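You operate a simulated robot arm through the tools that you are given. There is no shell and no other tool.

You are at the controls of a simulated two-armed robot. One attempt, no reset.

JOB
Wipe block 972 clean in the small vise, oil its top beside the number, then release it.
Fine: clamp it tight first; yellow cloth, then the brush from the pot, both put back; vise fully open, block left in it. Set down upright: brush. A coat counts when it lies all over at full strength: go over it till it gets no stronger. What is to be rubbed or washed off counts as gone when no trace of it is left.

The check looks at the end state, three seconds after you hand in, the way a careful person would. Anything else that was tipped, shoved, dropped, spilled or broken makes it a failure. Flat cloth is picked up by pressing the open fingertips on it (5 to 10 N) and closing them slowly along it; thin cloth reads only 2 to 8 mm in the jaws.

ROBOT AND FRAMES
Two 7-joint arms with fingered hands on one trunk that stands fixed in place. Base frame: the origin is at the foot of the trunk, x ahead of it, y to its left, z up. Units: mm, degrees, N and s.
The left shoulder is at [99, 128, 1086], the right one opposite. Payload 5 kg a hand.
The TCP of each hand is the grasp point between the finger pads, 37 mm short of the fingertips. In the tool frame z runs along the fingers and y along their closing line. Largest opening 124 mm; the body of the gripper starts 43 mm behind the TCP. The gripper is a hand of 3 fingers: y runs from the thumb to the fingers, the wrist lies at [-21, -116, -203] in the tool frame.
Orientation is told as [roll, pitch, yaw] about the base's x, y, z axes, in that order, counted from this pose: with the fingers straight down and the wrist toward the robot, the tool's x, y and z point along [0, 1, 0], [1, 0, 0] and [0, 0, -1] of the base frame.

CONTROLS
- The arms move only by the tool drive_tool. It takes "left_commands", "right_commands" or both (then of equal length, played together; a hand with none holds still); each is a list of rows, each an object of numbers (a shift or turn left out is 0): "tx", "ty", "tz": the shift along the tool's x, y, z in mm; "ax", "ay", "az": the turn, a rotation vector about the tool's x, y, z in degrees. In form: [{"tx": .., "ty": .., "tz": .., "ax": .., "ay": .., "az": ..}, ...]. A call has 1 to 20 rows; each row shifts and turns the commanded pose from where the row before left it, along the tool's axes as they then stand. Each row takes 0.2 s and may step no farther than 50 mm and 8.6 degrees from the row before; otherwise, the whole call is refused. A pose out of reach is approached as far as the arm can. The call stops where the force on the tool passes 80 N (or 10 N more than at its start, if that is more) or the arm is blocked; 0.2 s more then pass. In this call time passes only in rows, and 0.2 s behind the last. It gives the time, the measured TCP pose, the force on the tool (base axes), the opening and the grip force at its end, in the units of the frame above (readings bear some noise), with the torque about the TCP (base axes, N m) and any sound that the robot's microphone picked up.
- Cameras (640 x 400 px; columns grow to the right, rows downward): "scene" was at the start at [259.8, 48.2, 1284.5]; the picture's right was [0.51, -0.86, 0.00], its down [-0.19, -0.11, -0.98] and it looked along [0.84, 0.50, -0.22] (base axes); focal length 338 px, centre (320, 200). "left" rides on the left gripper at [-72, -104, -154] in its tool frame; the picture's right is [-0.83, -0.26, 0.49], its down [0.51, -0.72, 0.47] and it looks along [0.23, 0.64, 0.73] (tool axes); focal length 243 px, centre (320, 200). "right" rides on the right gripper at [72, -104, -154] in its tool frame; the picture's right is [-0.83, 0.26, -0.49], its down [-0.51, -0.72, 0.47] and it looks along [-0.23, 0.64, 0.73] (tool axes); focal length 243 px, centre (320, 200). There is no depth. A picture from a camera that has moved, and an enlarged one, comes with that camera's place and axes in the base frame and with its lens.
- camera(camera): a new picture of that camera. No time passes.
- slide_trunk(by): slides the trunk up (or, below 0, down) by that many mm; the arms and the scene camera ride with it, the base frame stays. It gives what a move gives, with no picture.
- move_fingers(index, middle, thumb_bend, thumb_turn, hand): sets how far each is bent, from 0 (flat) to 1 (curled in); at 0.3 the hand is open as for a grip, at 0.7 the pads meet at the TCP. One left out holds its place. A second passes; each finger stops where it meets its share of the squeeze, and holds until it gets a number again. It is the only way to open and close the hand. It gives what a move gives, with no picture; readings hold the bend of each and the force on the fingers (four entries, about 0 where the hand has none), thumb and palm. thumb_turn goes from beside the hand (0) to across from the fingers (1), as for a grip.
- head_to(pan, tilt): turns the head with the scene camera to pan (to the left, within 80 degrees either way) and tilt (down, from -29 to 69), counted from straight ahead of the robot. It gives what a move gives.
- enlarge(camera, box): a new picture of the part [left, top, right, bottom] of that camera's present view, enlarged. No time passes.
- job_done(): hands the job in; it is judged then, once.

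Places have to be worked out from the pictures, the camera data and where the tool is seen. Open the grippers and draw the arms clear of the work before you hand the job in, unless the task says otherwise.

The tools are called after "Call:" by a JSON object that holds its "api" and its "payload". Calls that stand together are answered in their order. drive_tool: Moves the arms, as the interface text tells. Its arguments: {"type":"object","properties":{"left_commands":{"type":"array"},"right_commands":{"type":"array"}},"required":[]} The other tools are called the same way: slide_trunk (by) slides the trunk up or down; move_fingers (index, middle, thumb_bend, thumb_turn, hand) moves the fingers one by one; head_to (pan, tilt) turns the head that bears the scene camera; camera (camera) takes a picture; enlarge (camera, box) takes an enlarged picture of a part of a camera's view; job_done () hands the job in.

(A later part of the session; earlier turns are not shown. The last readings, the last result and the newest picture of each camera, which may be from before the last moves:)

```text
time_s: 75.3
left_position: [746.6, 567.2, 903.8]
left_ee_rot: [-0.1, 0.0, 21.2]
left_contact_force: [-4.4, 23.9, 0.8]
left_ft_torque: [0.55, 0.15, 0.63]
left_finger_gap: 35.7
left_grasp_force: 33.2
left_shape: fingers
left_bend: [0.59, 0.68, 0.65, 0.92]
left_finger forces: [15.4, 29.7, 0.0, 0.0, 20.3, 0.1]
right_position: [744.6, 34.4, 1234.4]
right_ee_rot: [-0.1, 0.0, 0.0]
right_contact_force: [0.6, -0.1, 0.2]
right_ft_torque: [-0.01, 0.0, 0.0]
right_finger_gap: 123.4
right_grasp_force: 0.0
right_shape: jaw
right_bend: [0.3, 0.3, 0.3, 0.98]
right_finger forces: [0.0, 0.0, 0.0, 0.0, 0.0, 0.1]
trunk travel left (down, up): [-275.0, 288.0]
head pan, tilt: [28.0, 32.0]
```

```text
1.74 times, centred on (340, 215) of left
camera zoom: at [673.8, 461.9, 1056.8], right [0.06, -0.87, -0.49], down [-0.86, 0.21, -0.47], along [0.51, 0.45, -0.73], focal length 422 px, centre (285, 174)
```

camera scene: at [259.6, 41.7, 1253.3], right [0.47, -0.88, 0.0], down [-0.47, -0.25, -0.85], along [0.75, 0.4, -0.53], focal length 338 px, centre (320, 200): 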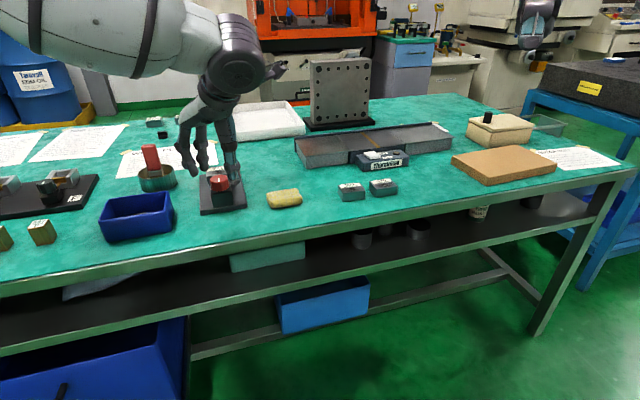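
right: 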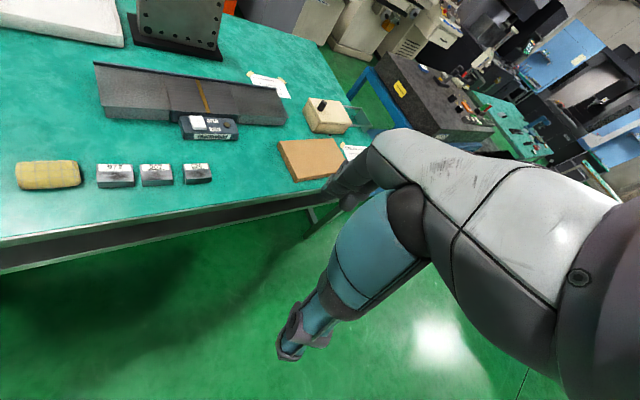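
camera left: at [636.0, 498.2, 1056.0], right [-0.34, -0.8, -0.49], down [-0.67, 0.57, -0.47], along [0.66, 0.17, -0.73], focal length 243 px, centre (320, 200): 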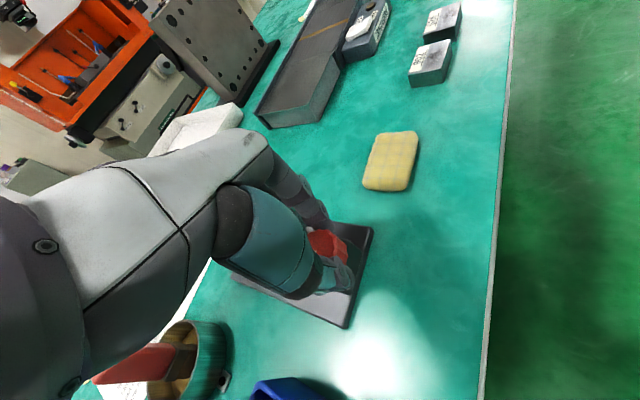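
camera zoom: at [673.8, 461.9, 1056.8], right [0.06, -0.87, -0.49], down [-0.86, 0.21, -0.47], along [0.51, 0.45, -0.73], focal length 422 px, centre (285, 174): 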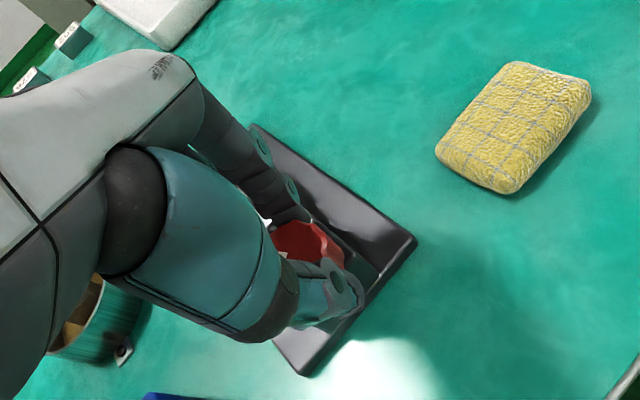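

I'll release here, rise and check the pointer position and the jaw.

Call:
{"api": "move_fingers", "payload": {"hand": "left", "index": 0.45, "middle": 0.45, "thumb_bend": 0.45, "thumb_turn": 1.0}}

Call:
{"api": "drive_tool", "payload": {"left_commands": [{"tz": -25}, {"tz": -25}, {"az": -8}, {"az": -8}, {"az": -8}, {"az": -8}, {"az": -8}, {"az": -8}, {"az": -8}, {"az": -8}]}}

Call:
{"api": "enlarge", "payload": {"camera": "left", "box": [300, 130, 440, 310]}}

Call:
{"api": "enlarge", "payload": {"camera": "scene", "box": [190, 130, 270, 210]}}

```text
time_s: 76.3
left_position: [745.4, 564.8, 905.8]
left_ee_rot: [0.1, -0.1, 21.1]
left_contact_force: [-0.2, 0.7, 0.1]
left_ft_torque: [-0.03, 0.0, 0.0]
left_finger_gap: 82.5
left_grasp_force: 0.1
left_shape: fingers
left_bend: [0.45, 0.45, 0.45, 0.99]
left_finger forces: [0.1, 0.1, 0.0, 0.0, 0.1, 0.1]
right_position: [746.3, 31.1, 1235.0]
right_ee_rot: [0.0, -0.1, 0.0]
right_contact_force: [-0.7, -0.4, 0.2]
right_ft_torque: [-0.04, 0.01, 0.05]
right_finger_gap: 123.6
right_grasp_force: 0.2
right_shape: jaw
right_bend: [0.3, 0.3, 0.3, 0.98]
right_finger forces: [0.1, 0.0, 0.0, 0.1, 0.0, 0.1]
trunk travel left (down, up): [-275.0, 288.0]
head pan, tilt: [28.0, 32.0]
```

```text
time_s: 78.5
left_position: [745.8, 564.4, 953.9]
left_ee_rot: [0.1, 0.0, 85.2]
left_contact_force: [-0.5, 0.3, 0.4]
left_ft_torque: [0.04, -0.02, -0.01]
left_finger_gap: 82.6
left_grasp_force: 0.0
left_shape: fingers
left_bend: [0.45, 0.45, 0.45, 0.99]
left_finger forces: [0.0, 0.0, 0.0, 0.1, 0.0, 0.0]
right_position: [748.3, 30.7, 1234.8]
right_ee_rot: [0.0, -0.1, 0.0]
right_contact_force: [-0.4, 0.3, -0.1]
right_ft_torque: [0.02, -0.01, -0.03]
right_finger_gap: 123.6
right_grasp_force: 0.1
right_shape: jaw
right_bend: [0.3, 0.3, 0.3, 0.98]
right_finger forces: [0.0, 0.0, 0.0, 0.0, 0.1, 0.0]
trunk travel left (down, up): [-275.0, 288.0]
head pan, tilt: [28.0, 32.0]
```

```text
2.22 times, centred on (370, 220) of left
camera zoom: at [809.3, 453.8, 1107.2], right [0.81, -0.33, -0.49], down [-0.57, -0.68, -0.47], along [-0.18, 0.66, -0.73], focal length 539 px, centre (209, 156)
```

zoom: 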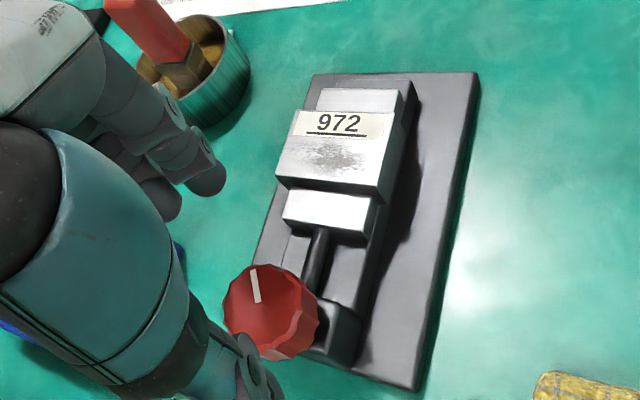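

```text
5.00 times, centred on (230, 170) of scene
camera zoom: at [259.5, 41.9, 1253.3], right [0.47, -0.88, 0.0], down [-0.47, -0.25, -0.85], along [0.75, 0.4, -0.53], focal length 1688 px, centre (770, 350)
```

zoom: 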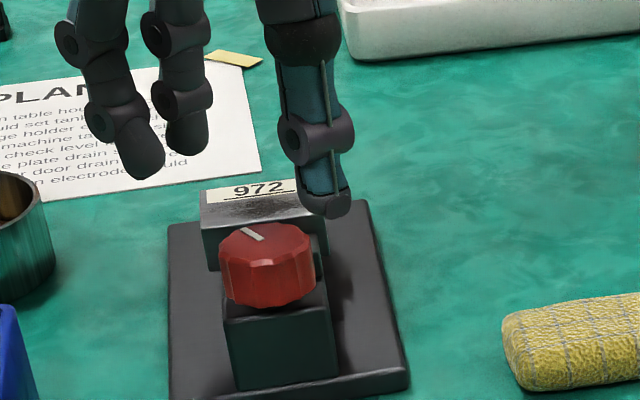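

The pointer did not move any further despite 0.63 N m, so the block is clamped tight and the vise has not shifted. Next is the yellow cloth: I'll move above it at yaw 45 to measure it.

Call:
{"api": "drive_tool", "payload": {"left_commands": [{"tx": -25, "ty": -27.4, "tz": -5.25}, {"tx": -25, "ty": -27.4, "tz": -5.25}, {"tx": -25, "ty": -27.4, "tz": -5.25}, {"tx": -25, "ty": -27.4, "tz": -5.25}, {"az": 8}, {"az": 8}, {"az": 8}, {"az": 8}, {"az": 8}]}}

Call:
{"api": "camera", "payload": {"camera": "left"}}

Call:
{"api": "enlarge", "payload": {"camera": "scene", "box": [250, 170, 320, 220]}}

```text
time_s: 80.5
left_position: [837.1, 447.1, 975.1]
left_ee_rot: [0.1, -0.1, 44.9]
left_contact_force: [-0.1, 0.2, 0.7]
left_ft_torque: [-0.02, 0.0, 0.03]
left_finger_gap: 82.5
left_grasp_force: 0.0
left_shape: fingers
left_bend: [0.45, 0.45, 0.45, 0.99]
left_finger forces: [0.1, 0.0, 0.0, 0.0, 0.0, 0.0]
right_position: [745.8, 31.4, 1234.3]
right_ee_rot: [0.0, 0.0, 0.0]
right_contact_force: [0.6, -0.3, 1.5]
right_ft_torque: [0.01, -0.02, 0.03]
right_finger_gap: 123.6
right_grasp_force: 0.1
right_shape: jaw
right_bend: [0.3, 0.3, 0.3, 0.98]
right_finger forces: [0.1, 0.0, 0.0, 0.0, 0.0, 0.0]
trunk travel left (down, up): [-275.0, 288.0]
head pan, tilt: [28.0, 32.0]
```

```text
taken
camera left: at [813.7, 321.7, 1128.4], right [0.4, -0.77, -0.49], down [-0.87, -0.15, -0.47], along [0.29, 0.62, -0.73], focal length 243 px, centre (320, 200)
```

left: 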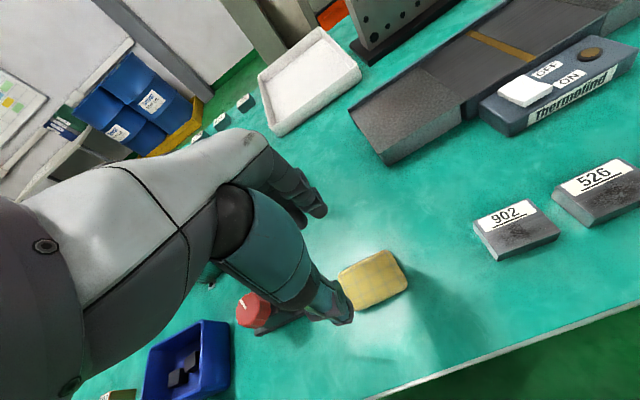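

```text
8.00 times, centred on (285, 195) of scene
camera zoom: at [258.8, 42.5, 1253.5], right [0.47, -0.88, 0.0], down [-0.47, -0.25, -0.85], along [0.75, 0.4, -0.53], focal length 2700 px, centre (600, 240)
```

zoom: 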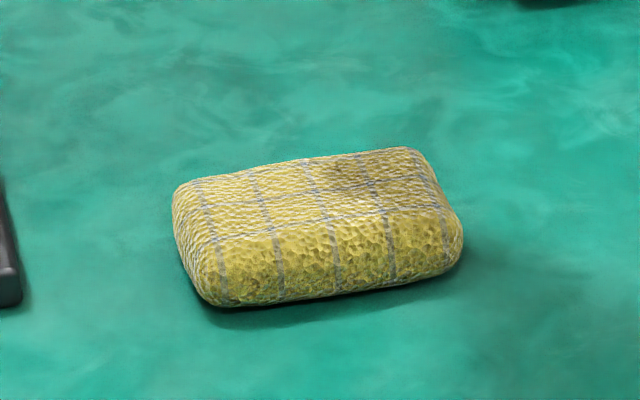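

Call:
{"api": "enlarge", "payload": {"camera": "left", "box": [310, 220, 440, 340]}}

```text
3.33 times, centred on (375, 280) of left
camera zoom: at [813.7, 321.7, 1128.4], right [0.4, -0.77, -0.49], down [-0.87, -0.15, -0.47], along [0.29, 0.62, -0.73], focal length 809 px, centre (137, -67)
```

zoom: 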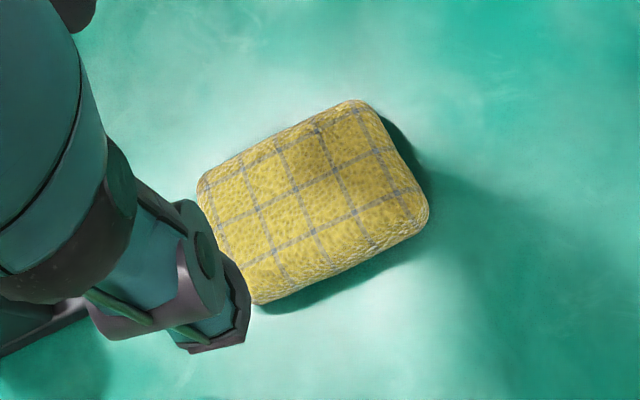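

The cloth is a thick pad, about 75×48 mm and 22 mm thick, centred near [841, 448] with its long side along −45°. I'll tilt the hand 8° outward (which I'll need for reach over the vise), open a bit wider and come down above the cloth.

Call:
{"api": "move_fingers", "payload": {"hand": "left", "index": 0.4, "middle": 0.4, "thumb_bend": 0.4}}

Call:
{"api": "drive_tool", "payload": {"left_commands": [{"ax": -8}, {"tx": -0.8, "ty": -5.6, "tz": 32.9}, {"tx": -0.8, "ty": -5.6, "tz": 32.9}, {"tx": -0.8, "ty": -5.6, "tz": 32.9}]}}

Call:
{"api": "camera", "payload": {"camera": "left"}}

Call:
{"api": "enlarge", "payload": {"camera": "scene", "box": [220, 110, 340, 220]}}

```text
time_s: 81.5
left_position: [834.8, 446.8, 976.3]
left_ee_rot: [0.0, -0.1, 45.1]
left_contact_force: [0.7, 0.1, 0.1]
left_ft_torque: [0.0, 0.02, -0.01]
left_finger_gap: 97.9
left_grasp_force: 0.1
left_shape: fingers
left_bend: [0.4, 0.4, 0.4, 0.99]
left_finger forces: [0.0, 0.1, 0.0, 0.1, 0.0, 0.1]
right_position: [745.8, 30.9, 1235.1]
right_ee_rot: [0.0, 0.0, 0.0]
right_contact_force: [-0.1, 0.5, -0.4]
right_ft_torque: [-0.01, 0.02, 0.02]
right_finger_gap: 123.7
right_grasp_force: 0.1
right_shape: jaw
right_bend: [0.3, 0.3, 0.3, 0.98]
right_finger forces: [0.0, 0.0, 0.0, 0.0, 0.1, 0.0]
trunk travel left (down, up): [-275.0, 288.0]
head pan, tilt: [28.0, 32.0]
```

```text
time_s: 82.5
left_position: [834.5, 444.9, 877.2]
left_ee_rot: [-0.1, -7.9, 45.2]
left_contact_force: [0.1, 0.0, 0.7]
left_ft_torque: [-0.01, 0.02, 0.0]
left_finger_gap: 98.1
left_grasp_force: 0.1
left_shape: fingers
left_bend: [0.4, 0.4, 0.4, 0.99]
left_finger forces: [0.1, 0.1, 0.0, 0.0, 0.0, 0.0]
right_position: [747.5, 30.8, 1234.0]
right_ee_rot: [0.0, 0.0, 0.1]
right_contact_force: [-0.3, -0.3, 0.8]
right_ft_torque: [-0.04, 0.01, 0.03]
right_finger_gap: 123.6
right_grasp_force: 0.0
right_shape: jaw
right_bend: [0.3, 0.3, 0.3, 0.98]
right_finger forces: [0.0, 0.1, 0.1, 0.0, 0.1, 0.1]
trunk travel left (down, up): [-275.0, 288.0]
head pan, tilt: [28.0, 32.0]
```

```text
taken
camera left: at [798.2, 304.8, 1013.3], right [0.45, -0.72, -0.52], down [-0.82, -0.1, -0.57], along [0.36, 0.69, -0.64], focal length 243 px, centre (320, 200)
```

left: 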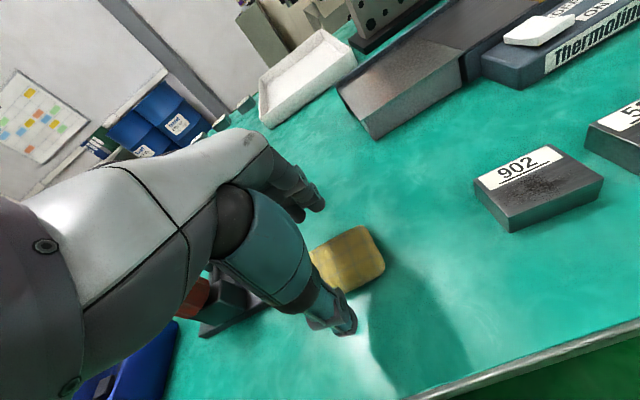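

```text
3.64 times, centred on (280, 165) of scene
camera zoom: at [259.6, 42.7, 1253.3], right [0.47, -0.88, 0.0], down [-0.47, -0.25, -0.85], along [0.75, 0.4, -0.53], focal length 1227 px, centre (466, 327)
```

zoom: 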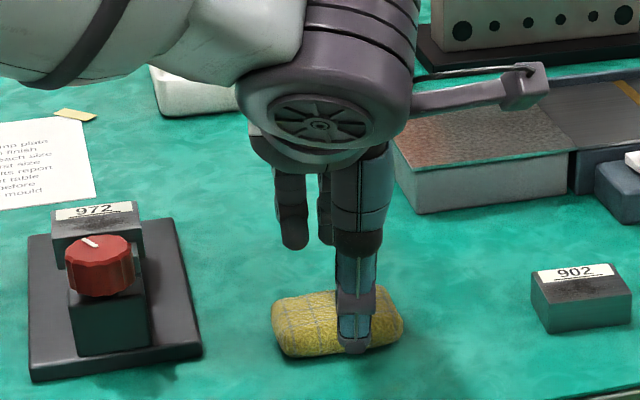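

Call:
{"api": "enlarge", "payload": {"camera": "left", "box": [280, 190, 410, 340]}}

```text
2.67 times, centred on (345, 265) of left
camera zoom: at [798.2, 304.8, 1013.3], right [0.45, -0.72, -0.52], down [-0.82, -0.1, -0.57], along [0.36, 0.69, -0.64], focal length 647 px, centre (253, 27)
```

zoom: 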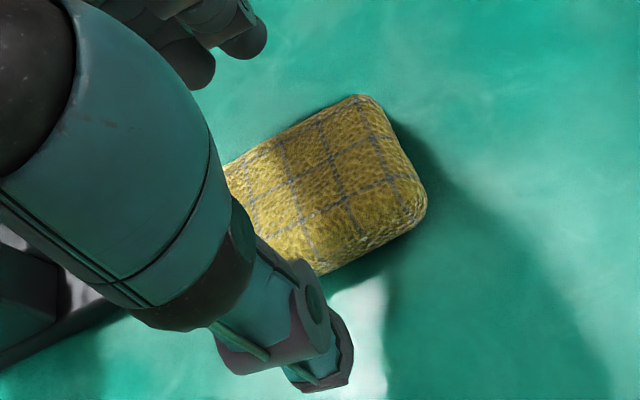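

The cloth's right corners confirm its centre; the hand is centred within 2 mm. I'll lower the last 30 mm.

Call:
{"api": "drive_tool", "payload": {"left_commands": [{"tx": -0.7, "ty": -1.4, "tz": 9.8}, {"tx": -0.7, "ty": -1.4, "tz": 9.8}, {"tx": -0.7, "ty": -1.3, "tz": 9.8}]}}

Call:
{"api": "move_fingers", "payload": {"hand": "left", "index": 0.5, "middle": 0.5, "thumb_bend": 0.5}}

Call:
{"api": "enlarge", "payload": {"camera": "scene", "box": [240, 140, 330, 220]}}

```text
time_s: 83.3
left_position: [835.9, 442.9, 847.6]
left_ee_rot: [-0.1, -7.9, 45.1]
left_contact_force: [0.2, -0.4, -0.1]
left_ft_torque: [0.02, 0.03, -0.02]
left_finger_gap: 97.9
left_grasp_force: 0.0
left_shape: fingers
left_bend: [0.4, 0.4, 0.4, 0.99]
left_finger forces: [0.0, 0.0, 0.0, 0.0, 0.0, 0.0]
right_position: [746.3, 30.7, 1234.1]
right_ee_rot: [0.0, 0.0, -0.1]
right_contact_force: [-1.0, 0.0, -0.1]
right_ft_torque: [-0.03, 0.02, 0.01]
right_finger_gap: 123.5
right_grasp_force: 0.1
right_shape: jaw
right_bend: [0.3, 0.3, 0.3, 0.98]
right_finger forces: [0.0, 0.0, 0.0, 0.1, 0.0, 0.0]
trunk travel left (down, up): [-275.0, 288.0]
head pan, tilt: [28.0, 32.0]
```

```text
time_s: 84.3
left_position: [835.7, 443.2, 848.4]
left_ee_rot: [0.0, -7.9, 45.0]
left_contact_force: [0.6, 0.0, 1.7]
left_ft_torque: [-0.01, -0.02, 0.04]
left_finger_gap: 68.3
left_grasp_force: 0.5
left_shape: fingers
left_bend: [0.5, 0.5, 0.5, 1.0]
left_finger forces: [0.2, 0.1, 0.0, 0.0, 0.8, 0.0]
right_position: [745.9, 31.3, 1234.4]
right_ee_rot: [-0.1, 0.0, 0.0]
right_contact_force: [0.3, 0.2, -1.1]
right_ft_torque: [-0.02, -0.01, -0.01]
right_finger_gap: 123.5
right_grasp_force: 0.1
right_shape: jaw
right_bend: [0.3, 0.3, 0.3, 0.98]
right_finger forces: [0.0, 0.0, 0.1, 0.0, 0.0, 0.1]
trunk travel left (down, up): [-275.0, 288.0]
head pan, tilt: [28.0, 32.0]
```

```text
5.00 times, centred on (285, 180) of scene
camera zoom: at [258.9, 42.2, 1253.5], right [0.47, -0.88, 0.0], down [-0.47, -0.25, -0.85], along [0.75, 0.4, -0.53], focal length 1688 px, centre (495, 300)
```

zoom: 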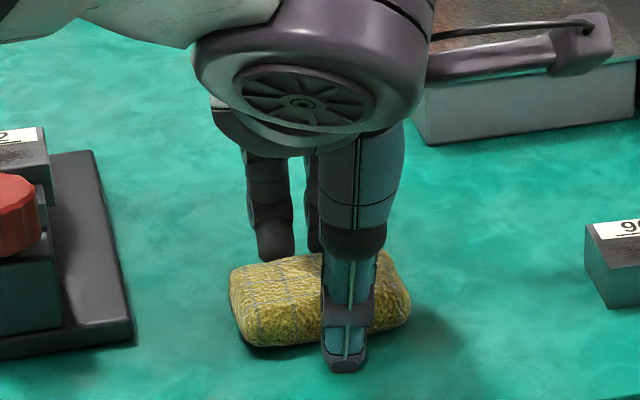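

The thumb is just touching. I'll close further onto the cloth.

Call:
{"api": "move_fingers", "payload": {"hand": "left", "index": 0.62, "middle": 0.62, "thumb_bend": 0.62}}

Call:
{"api": "enlarge", "payload": {"camera": "scene", "box": [240, 140, 330, 220]}}

Call:
{"api": "enlarge", "payload": {"camera": "left", "box": [270, 170, 400, 330]}}

```text
time_s: 85.3
left_position: [835.8, 443.5, 846.9]
left_ee_rot: [0.0, -8.0, 45.1]
left_contact_force: [2.3, 1.4, 3.1]
left_ft_torque: [0.06, 0.0, -0.03]
left_finger_gap: 58.9
left_grasp_force: 14.8
left_shape: fingers
left_bend: [0.55, 0.56, 0.53, 1.0]
left_finger forces: [7.7, 8.2, 0.0, 0.0, 13.5, 0.0]
right_position: [746.7, 30.0, 1233.9]
right_ee_rot: [0.0, 0.0, 0.0]
right_contact_force: [-0.8, 0.0, 0.5]
right_ft_torque: [-0.01, 0.01, -0.02]
right_finger_gap: 123.6
right_grasp_force: 0.1
right_shape: jaw
right_bend: [0.3, 0.3, 0.3, 0.98]
right_finger forces: [0.0, 0.0, 0.0, 0.1, 0.1, 0.1]
trunk travel left (down, up): [-275.0, 288.0]
head pan, tilt: [28.0, 32.0]
```

```text
5.00 times, centred on (285, 180) of scene
camera zoom: at [258.7, 42.2, 1253.5], right [0.47, -0.88, 0.0], down [-0.47, -0.25, -0.85], along [0.75, 0.4, -0.53], focal length 1688 px, centre (495, 300)
```

zoom: 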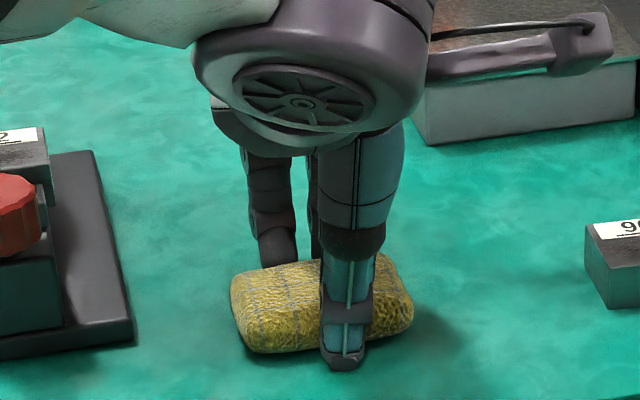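

```text
2.50 times, centred on (335, 250) of left
camera zoom: at [799.0, 302.3, 983.8], right [0.45, -0.72, -0.52], down [-0.82, -0.1, -0.57], along [0.36, 0.69, -0.64], focal length 606 px, centre (282, 75)
```

zoom: 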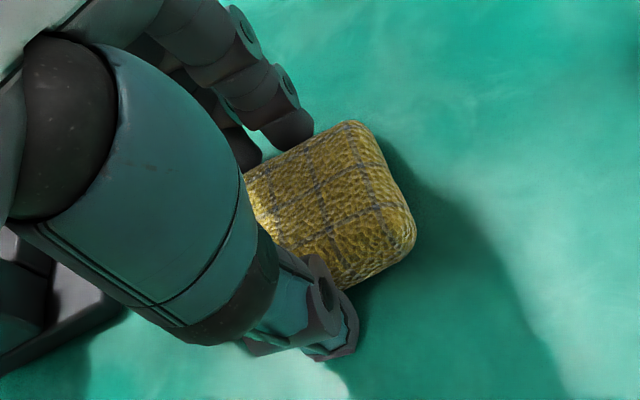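

The cloth is gripped at 15 N. I note this pose ([836, 443, 847], yaw 45, tilt 8) for putting it back, and lift.

Call:
{"api": "drive_tool", "payload": {"left_commands": [{"ty": 0.7, "tz": -5}, {"ty": 1.4, "tz": -10}, {"ty": 2.8, "tz": -20}, {"ty": 5.6, "tz": -40}, {"ty": 4.9, "tz": -35}]}}

Call:
{"api": "camera", "payload": {"camera": "left"}}

Call:
{"api": "enlarge", "payload": {"camera": "scene", "box": [220, 80, 340, 220]}}

```text
time_s: 86.5
left_position: [837.6, 441.0, 957.8]
left_ee_rot: [-0.1, -7.9, 45.1]
left_contact_force: [-1.1, 0.5, 0.0]
left_ft_torque: [0.03, -0.04, 0.01]
left_finger_gap: 59.1
left_grasp_force: 14.0
left_shape: fingers
left_bend: [0.56, 0.57, 0.53, 1.0]
left_finger forces: [6.7, 7.3, 0.0, 0.0, 14.0, 0.1]
right_position: [745.4, 31.0, 1234.0]
right_ee_rot: [0.0, 0.0, 0.1]
right_contact_force: [0.1, 0.9, 0.1]
right_ft_torque: [0.03, -0.03, -0.02]
right_finger_gap: 123.7
right_grasp_force: 0.1
right_shape: jaw
right_bend: [0.3, 0.3, 0.3, 0.98]
right_finger forces: [0.0, 0.0, 0.0, 0.0, 0.1, 0.0]
trunk travel left (down, up): [-275.0, 288.0]
head pan, tilt: [28.0, 32.0]
```

```text
taken
camera left: at [799.7, 301.3, 1094.0], right [0.45, -0.72, -0.52], down [-0.82, -0.1, -0.57], along [0.36, 0.69, -0.63], focal length 243 px, centre (320, 200)
```

left: 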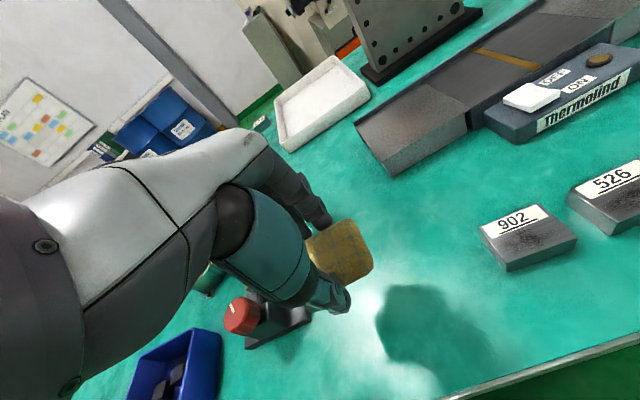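

```text
2.86 times, centred on (280, 150) of scene
camera zoom: at [258.2, 41.8, 1253.7], right [0.47, -0.88, 0.0], down [-0.47, -0.25, -0.85], along [0.75, 0.4, -0.53], focal length 964 px, centre (434, 343)
```

zoom: 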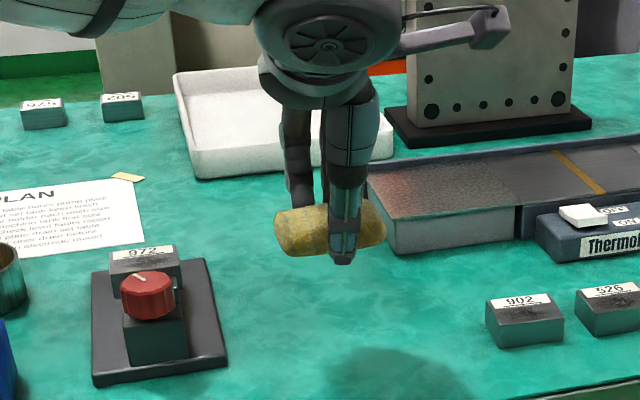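

The cloth hangs level in the hand. I'll carry it over the clamped block (centre about [812, 628]) at a safe height.

Call:
{"api": "drive_tool", "payload": {"left_commands": [{"tx": 29.64, "ty": 20.06, "tz": 2.82}, {"tx": 29.64, "ty": 20.06, "tz": 2.82}, {"tx": 29.64, "ty": 20.06, "tz": 2.82}, {"tx": 29.64, "ty": 20.06, "tz": 2.82}, {"tx": 29.64, "ty": 20.06, "tz": 2.82}]}}

Call:
{"api": "camera", "payload": {"camera": "left"}}

Call:
{"api": "enlarge", "payload": {"camera": "scene", "box": [160, 90, 290, 210]}}

```text
time_s: 87.7
left_position: [802.6, 617.7, 959.6]
left_ee_rot: [-0.1, -8.1, 45.1]
left_contact_force: [0.3, 0.0, -0.9]
left_ft_torque: [-0.04, -0.03, -0.01]
left_finger_gap: 58.9
left_grasp_force: 13.5
left_shape: fingers
left_bend: [0.56, 0.57, 0.53, 1.0]
left_finger forces: [6.7, 7.2, 0.1, 0.1, 13.9, 0.0]
right_position: [746.6, 32.3, 1234.4]
right_ee_rot: [0.0, 0.0, 0.1]
right_contact_force: [0.6, 1.0, 0.3]
right_ft_torque: [-0.08, 0.0, 0.0]
right_finger_gap: 123.6
right_grasp_force: 0.0
right_shape: jaw
right_bend: [0.3, 0.3, 0.3, 0.98]
right_finger forces: [0.0, 0.0, 0.1, 0.0, 0.1, 0.0]
trunk travel left (down, up): [-275.0, 288.0]
head pan, tilt: [28.0, 32.0]
```

```text
taken
camera left: at [766.1, 478.1, 1095.0], right [0.45, -0.72, -0.52], down [-0.82, -0.1, -0.57], along [0.36, 0.68, -0.64], focal length 243 px, centre (320, 200)
```

left: 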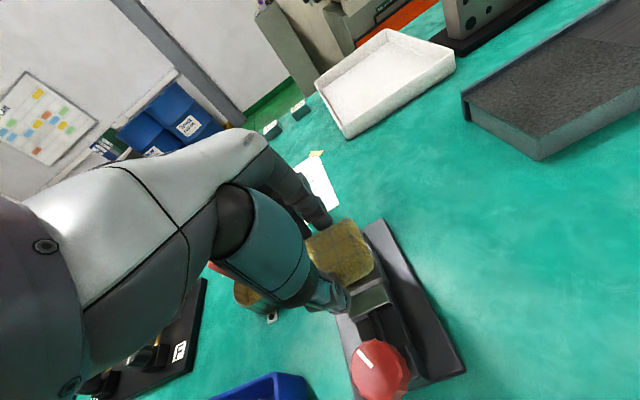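

```text
3.33 times, centred on (225, 150) of scene
camera zoom: at [258.7, 43.1, 1253.5], right [0.47, -0.88, 0.0], down [-0.47, -0.25, -0.85], along [0.75, 0.4, -0.53], focal length 1125 px, centre (637, 367)
```

zoom: 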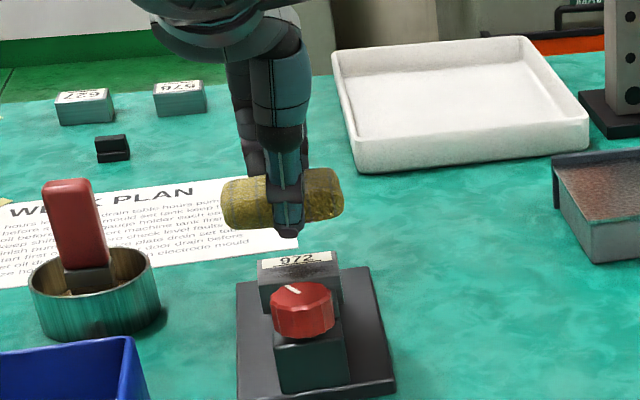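

The cloth is over the block, level, with the thumb in front above the low jaw. I'll lower 45 mm to just above the block top.

Call:
{"api": "drive_tool", "payload": {"left_commands": [{"ty": -2.09, "tz": 14.85}, {"ty": -2.09, "tz": 14.85}, {"ty": -1.81, "tz": 12.87}]}}

Call:
{"api": "enlarge", "payload": {"camera": "scene", "box": [180, 110, 280, 210]}}

Call:
{"api": "enlarge", "payload": {"camera": "left", "box": [270, 180, 450, 380]}}

```text
time_s: 88.5
left_position: [804.6, 617.0, 914.6]
left_ee_rot: [0.0, -8.1, 45.2]
left_contact_force: [-0.9, -0.5, 0.3]
left_ft_torque: [-0.01, 0.03, 0.0]
left_finger_gap: 59.0
left_grasp_force: 13.7
left_shape: fingers
left_bend: [0.56, 0.57, 0.53, 1.0]
left_finger forces: [6.7, 7.2, 0.0, 0.0, 13.9, 0.0]
right_position: [746.8, 31.1, 1233.9]
right_ee_rot: [0.0, 0.0, -0.1]
right_contact_force: [-0.1, -0.6, 0.4]
right_ft_torque: [-0.02, 0.03, 0.04]
right_finger_gap: 123.6
right_grasp_force: 0.1
right_shape: jaw
right_bend: [0.3, 0.3, 0.3, 0.98]
right_finger forces: [0.0, 0.0, 0.0, 0.0, 0.0, 0.0]
trunk travel left (down, up): [-275.0, 288.0]
head pan, tilt: [28.0, 32.0]
```

```text
4.00 times, centred on (230, 160) of scene
camera zoom: at [259.3, 42.4, 1253.4], right [0.47, -0.88, 0.0], down [-0.47, -0.25, -0.85], along [0.75, 0.4, -0.53], focal length 1350 px, centre (680, 360)
```

zoom: 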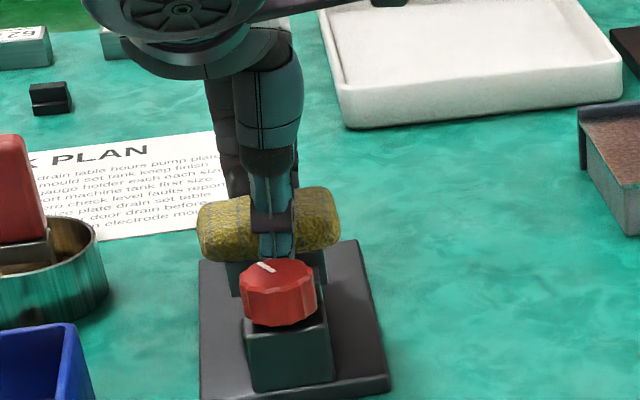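

```text
2.00 times, centred on (360, 280) of left
camera zoom: at [767.7, 477.2, 1050.8], right [0.45, -0.72, -0.52], down [-0.82, -0.1, -0.57], along [0.36, 0.69, -0.64], focal length 485 px, centre (240, 40)
```

zoom: 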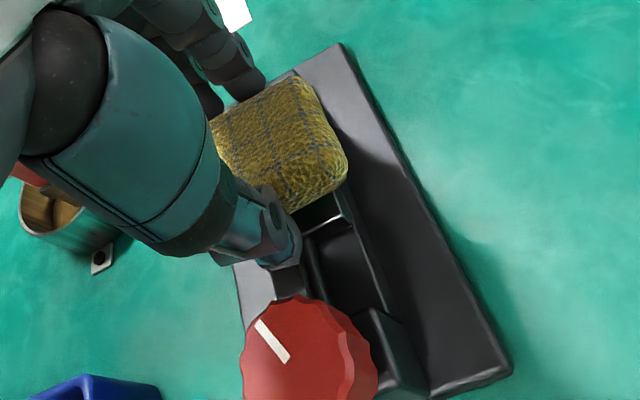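

The thumb has a good margin to the knob. I'll lower in 2 mm steps until the cloth presses on the block.

Call:
{"api": "drive_tool", "payload": {"left_commands": [{"ty": -0.28, "tz": 1.98}, {"ty": -0.28, "tz": 1.98}, {"ty": -0.28, "tz": 1.98}]}}

Call:
{"api": "drive_tool", "payload": {"left_commands": [{"ty": -0.28, "tz": 1.98}]}}

```text
time_s: 89.3
left_position: [804.2, 617.4, 907.1]
left_ee_rot: [0.0, -8.1, 45.1]
left_contact_force: [0.7, 0.5, -0.4]
left_ft_torque: [0.04, 0.01, 0.01]
left_finger_gap: 59.1
left_grasp_force: 14.4
left_shape: fingers
left_bend: [0.56, 0.57, 0.53, 1.0]
left_finger forces: [6.6, 7.2, 0.0, 0.0, 13.8, 0.0]
right_position: [747.1, 32.1, 1235.6]
right_ee_rot: [0.0, 0.0, 0.0]
right_contact_force: [0.4, 0.0, 0.0]
right_ft_torque: [0.0, -0.01, 0.02]
right_finger_gap: 123.9
right_grasp_force: 0.0
right_shape: jaw
right_bend: [0.3, 0.3, 0.3, 0.98]
right_finger forces: [0.1, 0.0, 0.1, 0.0, 0.0, 0.0]
trunk travel left (down, up): [-275.0, 288.0]
head pan, tilt: [28.0, 32.0]
```

```text
time_s: 89.7
left_position: [803.7, 617.4, 906.7]
left_ee_rot: [0.0, -7.9, 45.1]
left_contact_force: [0.4, -0.5, -0.2]
left_ft_torque: [0.0, 0.01, 0.0]
left_finger_gap: 59.0
left_grasp_force: 13.7
left_shape: fingers
left_bend: [0.56, 0.57, 0.53, 1.0]
left_finger forces: [6.7, 7.2, 0.1, 0.0, 13.9, 0.0]
right_position: [746.0, 31.4, 1233.9]
right_ee_rot: [0.0, 0.0, -0.1]
right_contact_force: [-0.6, -0.5, 0.7]
right_ft_torque: [-0.01, 0.0, 0.02]
right_finger_gap: 123.5
right_grasp_force: 0.1
right_shape: jaw
right_bend: [0.3, 0.3, 0.3, 0.98]
right_finger forces: [0.0, 0.1, 0.1, 0.0, 0.1, 0.1]
trunk travel left (down, up): [-275.0, 288.0]
head pan, tilt: [28.0, 32.0]
```

No contact yet at 906.7. I continue down step by step.

Call:
{"api": "drive_tool", "payload": {"left_commands": [{"ty": -0.28, "tz": 1.98}]}}

Call:
{"api": "drive_tool", "payload": {"left_commands": [{"ty": -0.2, "tz": 1.5}]}}

```text
time_s: 90.1
left_position: [803.6, 616.7, 905.7]
left_ee_rot: [0.0, -8.1, 45.1]
left_contact_force: [-0.1, 0.1, 3.2]
left_ft_torque: [-0.01, -0.02, 0.0]
left_finger_gap: 58.7
left_grasp_force: 14.6
left_shape: fingers
left_bend: [0.56, 0.57, 0.53, 1.0]
left_finger forces: [7.0, 7.4, 0.1, 0.0, 14.0, 0.0]
right_position: [745.9, 29.9, 1235.2]
right_ee_rot: [0.0, 0.1, 0.0]
right_contact_force: [0.3, -0.6, -0.3]
right_ft_torque: [-0.01, 0.0, -0.01]
right_finger_gap: 123.5
right_grasp_force: 0.0
right_shape: jaw
right_bend: [0.3, 0.3, 0.3, 0.98]
right_finger forces: [0.1, 0.0, 0.0, 0.0, 0.1, 0.0]
trunk travel left (down, up): [-275.0, 288.0]
head pan, tilt: [28.0, 32.0]
```

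```text
time_s: 90.5
left_position: [803.2, 617.4, 906.2]
left_ee_rot: [-0.2, -8.2, 45.2]
left_contact_force: [0.9, 1.5, 9.9]
left_ft_torque: [0.12, -0.01, -0.01]
left_finger_gap: 59.0
left_grasp_force: 15.9
left_shape: fingers
left_bend: [0.56, 0.57, 0.53, 1.0]
left_finger forces: [7.8, 8.6, 0.0, 0.1, 14.0, 0.1]
right_position: [745.6, 30.6, 1235.6]
right_ee_rot: [0.0, -0.1, -0.1]
right_contact_force: [-0.8, 0.7, -0.6]
right_ft_torque: [-0.03, -0.03, -0.03]
right_finger_gap: 123.5
right_grasp_force: 0.1
right_shape: jaw
right_bend: [0.3, 0.3, 0.3, 0.98]
right_finger forces: [0.1, 0.1, 0.0, 0.0, 0.0, 0.0]
trunk travel left (down, up): [-275.0, 288.0]
head pan, tilt: [28.0, 32.0]
```

The cloth presses with about 10 N. I'll rub it back and forth along the block (±20 mm).

Call:
{"api": "drive_tool", "payload": {"left_commands": [{"tx": 10}, {"tx": 10}, {"tx": -10}, {"tx": -10}, {"tx": -10}, {"tx": -10}, {"tx": 10}, {"tx": 10}, {"tx": 10}, {"tx": 10}, {"tx": -10}, {"tx": -10}, {"tx": -10}, {"tx": -10}, {"tx": 10}, {"tx": 10}]}}

Call:
{"api": "enlarge", "payload": {"camera": "scene", "box": [180, 110, 280, 210]}}

```text
time_s: 93.9
left_position: [803.4, 617.5, 903.5]
left_ee_rot: [-0.1, -8.0, 45.1]
left_contact_force: [1.7, -3.1, 8.9]
left_ft_torque: [-0.11, -0.03, 0.0]
left_finger_gap: 58.6
left_grasp_force: 14.8
left_shape: fingers
left_bend: [0.56, 0.57, 0.53, 1.0]
left_finger forces: [7.7, 6.3, 0.0, 0.0, 14.3, 0.0]
right_position: [746.7, 30.7, 1234.4]
right_ee_rot: [0.0, -0.1, 0.0]
right_contact_force: [0.5, 1.3, -0.5]
right_ft_torque: [0.0, -0.01, -0.03]
right_finger_gap: 123.6
right_grasp_force: 0.1
right_shape: jaw
right_bend: [0.3, 0.3, 0.3, 0.98]
right_finger forces: [0.0, 0.0, 0.0, 0.0, 0.0, 0.0]
trunk travel left (down, up): [-275.0, 288.0]
head pan, tilt: [28.0, 32.0]
```

```text
4.00 times, centred on (230, 160) of scene
camera zoom: at [258.0, 41.7, 1253.7], right [0.47, -0.88, 0.0], down [-0.47, -0.25, -0.85], along [0.75, 0.4, -0.53], focal length 1350 px, centre (680, 360)
```

zoom: 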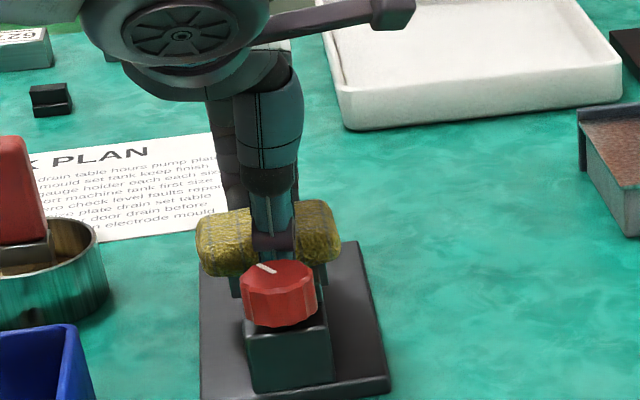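

Rubbing works, with tangential drag around 3 N. I'll rub again with the cloth shifted 6 mm nearer, then 6 mm farther, to cover the whole face.

Call:
{"api": "drive_tool", "payload": {"left_commands": [{"ty": -5.94, "tz": -0.83}, {"tx": 10}, {"tx": 10}, {"tx": -10}, {"tx": -10}, {"tx": -10}, {"tx": -10}, {"tx": 10}, {"tx": 10}, {"ty": 11.88, "tz": 1.66}, {"tx": 10}, {"tx": 10}, {"tx": -10}, {"tx": -10}, {"tx": -10}, {"tx": -10}, {"tx": 10}, {"tx": 10}, {"ty": -5.94, "tz": -0.83}]}}

Call:
{"api": "drive_tool", "payload": {"left_commands": [{"ty": 2.1, "tz": -14.85}, {"ty": 4.2, "tz": -29.7}, {"tx": -40}, {"tx": -40}]}}

Call:
{"api": "enlarge", "payload": {"camera": "scene", "box": [190, 120, 270, 200]}}

Call:
{"api": "camera", "payload": {"camera": "left"}}

```text
time_s: 97.9
left_position: [802.5, 618.9, 903.0]
left_ee_rot: [0.0, -8.1, 45.0]
left_contact_force: [2.4, 2.1, 6.4]
left_ft_torque: [0.09, -0.07, 0.02]
left_finger_gap: 59.0
left_grasp_force: 14.5
left_shape: fingers
left_bend: [0.56, 0.57, 0.54, 1.0]
left_finger forces: [8.2, 8.1, 0.0, 0.1, 12.8, 0.1]
right_position: [746.3, 29.5, 1235.1]
right_ee_rot: [0.0, 0.0, 0.0]
right_contact_force: [0.9, -1.4, 0.3]
right_ft_torque: [0.01, -0.04, 0.01]
right_finger_gap: 123.4
right_grasp_force: 0.0
right_shape: jaw
right_bend: [0.3, 0.3, 0.3, 0.98]
right_finger forces: [0.1, 0.0, 0.0, 0.1, 0.1, 0.0]
trunk travel left (down, up): [-275.0, 288.0]
head pan, tilt: [28.0, 32.0]
```

```text
time_s: 98.9
left_position: [860.9, 560.8, 948.2]
left_ee_rot: [0.1, -8.0, 45.2]
left_contact_force: [0.7, -0.6, -0.2]
left_ft_torque: [0.01, 0.04, 0.0]
left_finger_gap: 59.0
left_grasp_force: 13.8
left_shape: fingers
left_bend: [0.56, 0.57, 0.53, 1.0]
left_finger forces: [6.9, 6.7, 0.0, 0.1, 13.6, 0.0]
right_position: [747.7, 30.1, 1234.3]
right_ee_rot: [0.0, 0.1, 0.0]
right_contact_force: [0.1, -0.3, 0.8]
right_ft_torque: [0.06, 0.02, 0.01]
right_finger_gap: 123.6
right_grasp_force: 0.1
right_shape: jaw
right_bend: [0.3, 0.3, 0.3, 0.98]
right_finger forces: [0.0, 0.1, 0.1, 0.1, 0.1, 0.1]
trunk travel left (down, up): [-275.0, 288.0]
head pan, tilt: [28.0, 32.0]
```

```text
5.00 times, centred on (230, 160) of scene
camera zoom: at [259.7, 41.5, 1253.2], right [0.47, -0.88, 0.0], down [-0.47, -0.25, -0.85], along [0.75, 0.4, -0.53], focal length 1688 px, centre (770, 400)
```

zoom: 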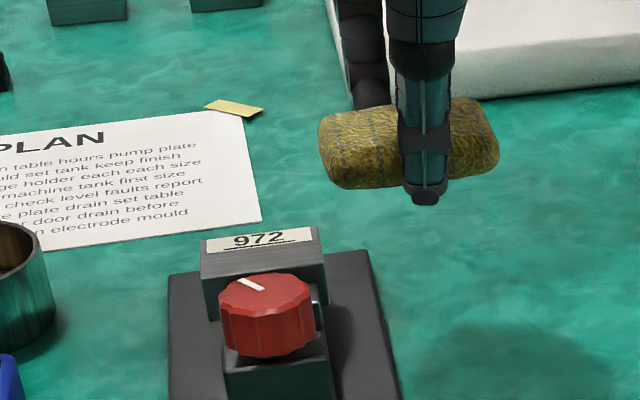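

```text
taken
camera left: at [824.3, 421.0, 1084.7], right [0.45, -0.72, -0.52], down [-0.82, -0.1, -0.57], along [0.35, 0.69, -0.64], focal length 243 px, centre (320, 200)
```

left: 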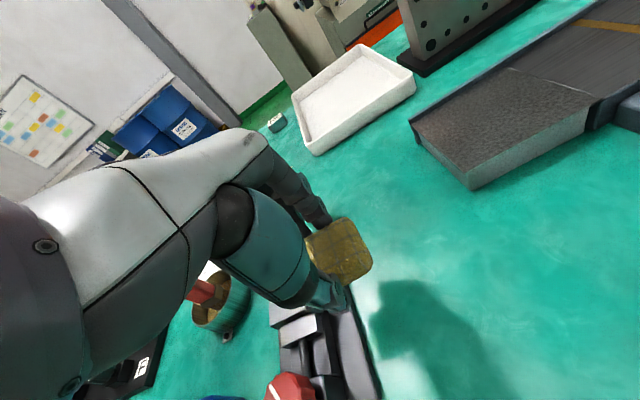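

The block's top looks much cleaner. I'll zoom right in to look for any traces.

Call:
{"api": "enlarge", "payload": {"camera": "scene", "box": [210, 158, 246, 182]}}

Call:
{"api": "enlarge", "payload": {"camera": "left", "box": [260, 280, 350, 350]}}

```text
16.00 times, centred on (228, 170) of scene
camera zoom: at [259.7, 41.5, 1253.2], right [0.47, -0.88, 0.0], down [-0.47, -0.25, -0.85], along [0.75, 0.4, -0.53], focal length 5401 px, centre (1792, 680)
```

zoom: 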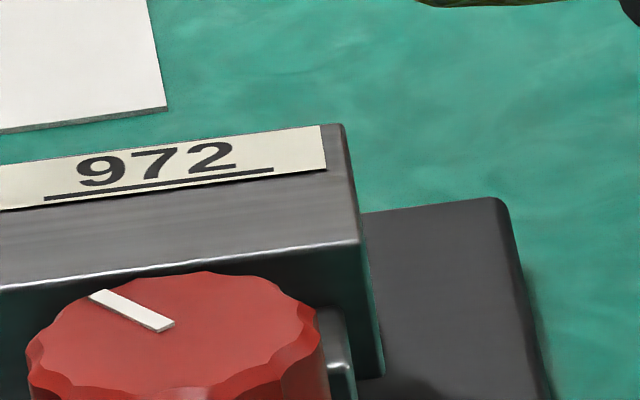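

```text
5.71 times, centred on (305, 315) of left
camera zoom: at [824.3, 421.0, 1084.7], right [0.45, -0.72, -0.52], down [-0.82, -0.1, -0.57], along [0.35, 0.69, -0.64], focal length 1386 px, centre (406, -457)
```

zoom: 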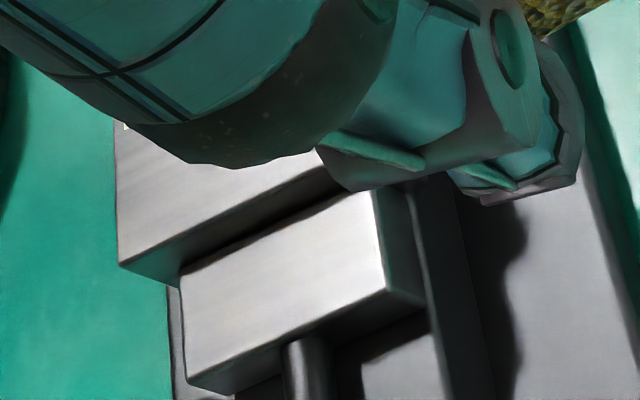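

Call:
{"api": "enlarge", "payload": {"camera": "scene", "box": [200, 158, 236, 182]}}

```text
16.00 times, centred on (218, 170) of scene
camera zoom: at [259.7, 41.5, 1253.2], right [0.47, -0.88, 0.0], down [-0.47, -0.25, -0.85], along [0.75, 0.4, -0.53], focal length 5401 px, centre (1952, 680)
```

zoom: 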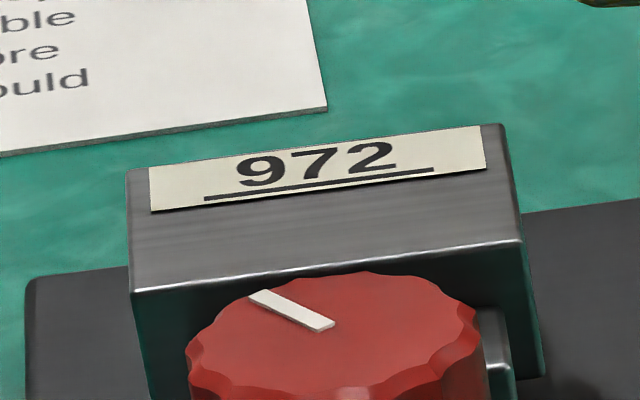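

The top shows only plain brushed metal now. To be sure no faint trace stays, I'll do one more full rubbing pass with the same pressure and come away again.

Call:
{"api": "drive_tool", "payload": {"left_commands": [{"tx": 40}, {"tx": 40}, {"ty": -4.2, "tz": 29.7}, {"ty": -2.1, "tz": 14.85}, {"tx": 10}, {"tx": 10}, {"tx": -13}, {"tx": -13}, {"tx": -14}, {"ty": 5.94, "tz": 0.83}, {"tx": 13}, {"tx": 13}, {"tx": 14}, {"ty": -11.88, "tz": -1.66}, {"tx": -13}, {"tx": -13}, {"tx": -14}, {"tx": 20}, {"ty": 5.94, "tz": 0.83}]}}

Call:
{"api": "drive_tool", "payload": {"left_commands": [{"ty": 2.1, "tz": -14.85}, {"ty": 4.2, "tz": -29.7}, {"tx": -40}, {"tx": -40}]}}

Call:
{"api": "enlarge", "payload": {"camera": "scene", "box": [200, 158, 236, 182]}}

Call:
{"api": "enlarge", "payload": {"camera": "scene", "box": [160, 100, 340, 220]}}

```text
time_s: 102.9
left_position: [803.4, 616.3, 903.7]
left_ee_rot: [0.0, -8.1, 45.1]
left_contact_force: [-3.0, 0.2, 6.1]
left_ft_torque: [-0.02, 0.12, 0.05]
left_finger_gap: 58.9
left_grasp_force: 14.6
left_shape: fingers
left_bend: [0.56, 0.57, 0.53, 1.0]
left_finger forces: [6.7, 7.0, 0.0, 0.1, 15.4, 0.1]
right_position: [746.2, 30.1, 1234.9]
right_ee_rot: [0.1, -0.1, 0.0]
right_contact_force: [0.7, -0.6, -0.7]
right_ft_torque: [0.03, 0.0, 0.03]
right_finger_gap: 123.7
right_grasp_force: 0.1
right_shape: jaw
right_bend: [0.3, 0.3, 0.3, 0.98]
right_finger forces: [0.0, 0.1, 0.1, 0.0, 0.0, 0.0]
trunk travel left (down, up): [-275.0, 288.0]
head pan, tilt: [28.0, 32.0]
```

```text
time_s: 103.9
left_position: [862.4, 559.1, 946.9]
left_ee_rot: [0.1, -8.0, 45.3]
left_contact_force: [-0.1, -0.3, -0.9]
left_ft_torque: [0.0, -0.02, 0.02]
left_finger_gap: 58.6
left_grasp_force: 13.7
left_shape: fingers
left_bend: [0.56, 0.57, 0.53, 1.0]
left_finger forces: [7.1, 6.7, 0.0, 0.1, 13.9, 0.0]
right_position: [747.0, 30.9, 1233.2]
right_ee_rot: [-0.1, 0.0, -0.1]
right_contact_force: [-0.5, -0.7, -0.2]
right_ft_torque: [0.07, 0.01, 0.01]
right_finger_gap: 123.6
right_grasp_force: 0.1
right_shape: jaw
right_bend: [0.3, 0.3, 0.3, 0.98]
right_finger forces: [0.0, 0.0, 0.0, 0.0, 0.1, 0.1]
trunk travel left (down, up): [-275.0, 288.0]
head pan, tilt: [28.0, 32.0]
```

```text
16.00 times, centred on (218, 170) of scene
camera zoom: at [259.8, 41.5, 1253.2], right [0.47, -0.88, 0.0], down [-0.47, -0.25, -0.85], along [0.75, 0.4, -0.53], focal length 5401 px, centre (1952, 680)
```

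zoom: 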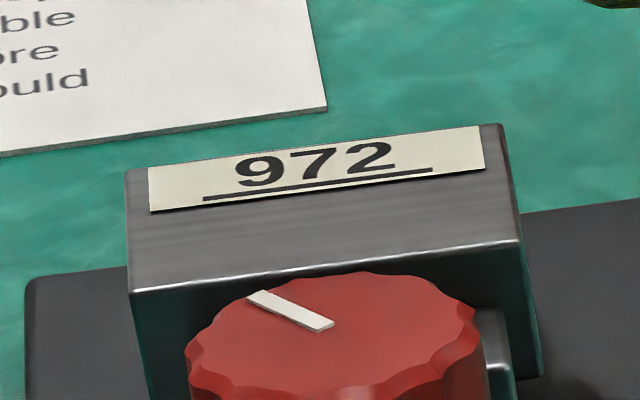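

```text
3.33 times, centred on (250, 160) of scene
camera zoom: at [259.8, 41.5, 1253.2], right [0.47, -0.88, 0.0], down [-0.47, -0.25, -0.85], along [0.75, 0.4, -0.53], focal length 1125 px, centre (553, 333)
```

zoom: 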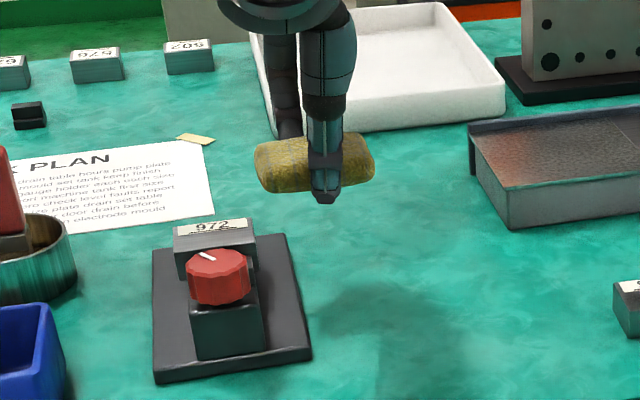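

Block 972's top is clean and uniform. Now the cloth goes back to its place: I'll carry it over and lower it to about 5 mm above the bench.

Call:
{"api": "drive_tool", "payload": {"left_commands": [{"tx": -22.73, "ty": -33.43, "tz": -4.7}, {"tx": -22.73, "ty": -33.43, "tz": -4.7}, {"tx": -22.74, "ty": -33.44, "tz": -4.7}, {"ty": -4.45, "tz": 31.7}, {"ty": -4.45, "tz": 31.7}, {"ty": -4.45, "tz": 31.7}]}}

Call:
{"api": "enlarge", "payload": {"camera": "scene", "box": [220, 120, 340, 220]}}

```text
time_s: 105.3
left_position: [837.4, 441.3, 851.3]
left_ee_rot: [0.0, -8.0, 45.1]
left_contact_force: [0.7, 0.0, -0.4]
left_ft_torque: [0.02, 0.03, 0.05]
left_finger_gap: 58.7
left_grasp_force: 13.8
left_shape: fingers
left_bend: [0.56, 0.57, 0.53, 1.0]
left_finger forces: [7.1, 6.8, 0.1, 0.1, 13.8, 0.1]
right_position: [746.9, 31.9, 1235.2]
right_ee_rot: [0.0, 0.0, 0.1]
right_contact_force: [0.7, 0.7, 0.5]
right_ft_torque: [-0.01, 0.02, 0.03]
right_finger_gap: 123.6
right_grasp_force: 0.0
right_shape: jaw
right_bend: [0.3, 0.3, 0.3, 0.98]
right_finger forces: [0.0, 0.0, 0.1, 0.1, 0.0, 0.0]
trunk travel left (down, up): [-275.0, 288.0]
head pan, tilt: [28.0, 32.0]
```

```text
4.00 times, centred on (280, 170) of scene
camera zoom: at [259.8, 42.6, 1253.2], right [0.47, -0.88, 0.0], down [-0.47, -0.25, -0.85], along [0.75, 0.4, -0.53], focal length 1350 px, centre (480, 320)
```

zoom: 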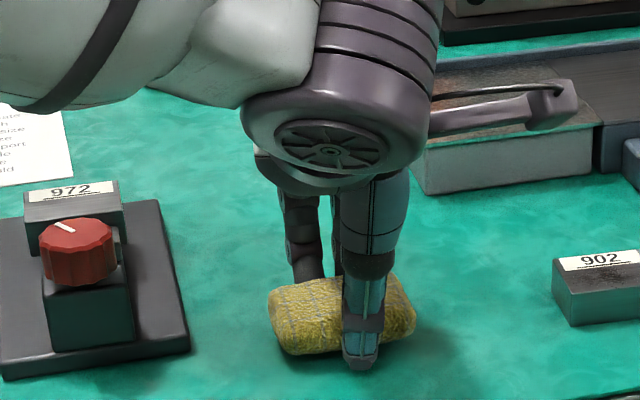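

The cloth is about 5 mm above its old place. I'll lower in small steps to contact.

Call:
{"api": "drive_tool", "payload": {"left_commands": [{"ty": -0.42, "tz": 2.97}, {"ty": -0.21, "tz": 1.49}]}}

Call:
{"api": "drive_tool", "payload": {"left_commands": [{"ty": -0.14, "tz": 0.99}]}}

```text
time_s: 105.9
left_position: [836.0, 441.7, 847.7]
left_ee_rot: [0.0, -8.0, 45.1]
left_contact_force: [0.7, -0.2, -0.7]
left_ft_torque: [0.01, 0.0, 0.02]
left_finger_gap: 59.0
left_grasp_force: 13.6
left_shape: fingers
left_bend: [0.56, 0.57, 0.53, 1.0]
left_finger forces: [7.0, 6.8, 0.0, 0.1, 13.8, 0.1]
right_position: [747.2, 31.5, 1234.7]
right_ee_rot: [0.0, 0.0, 0.0]
right_contact_force: [0.2, 0.1, -1.0]
right_ft_torque: [0.0, 0.03, -0.02]
right_finger_gap: 123.6
right_grasp_force: 0.2
right_shape: jaw
right_bend: [0.3, 0.3, 0.3, 0.98]
right_finger forces: [0.0, 0.0, 0.0, 0.1, 0.0, 0.1]
trunk travel left (down, up): [-275.0, 288.0]
head pan, tilt: [28.0, 32.0]
```

```text
time_s: 106.3
left_position: [837.6, 442.1, 846.6]
left_ee_rot: [0.0, -8.0, 45.1]
left_contact_force: [-0.8, -0.1, 0.2]
left_ft_torque: [0.02, 0.0, 0.01]
left_finger_gap: 58.9
left_grasp_force: 14.7
left_shape: fingers
left_bend: [0.56, 0.57, 0.53, 1.0]
left_finger forces: [6.9, 6.7, 0.1, 0.1, 14.0, 0.1]
right_position: [745.3, 31.6, 1234.8]
right_ee_rot: [0.1, 0.0, -0.1]
right_contact_force: [0.5, 0.1, 0.7]
right_ft_torque: [0.02, -0.02, 0.0]
right_finger_gap: 123.6
right_grasp_force: 0.1
right_shape: jaw
right_bend: [0.3, 0.3, 0.3, 0.98]
right_finger forces: [0.0, 0.0, 0.1, 0.1, 0.0, 0.0]
trunk travel left (down, up): [-275.0, 288.0]
head pan, tilt: [28.0, 32.0]
```

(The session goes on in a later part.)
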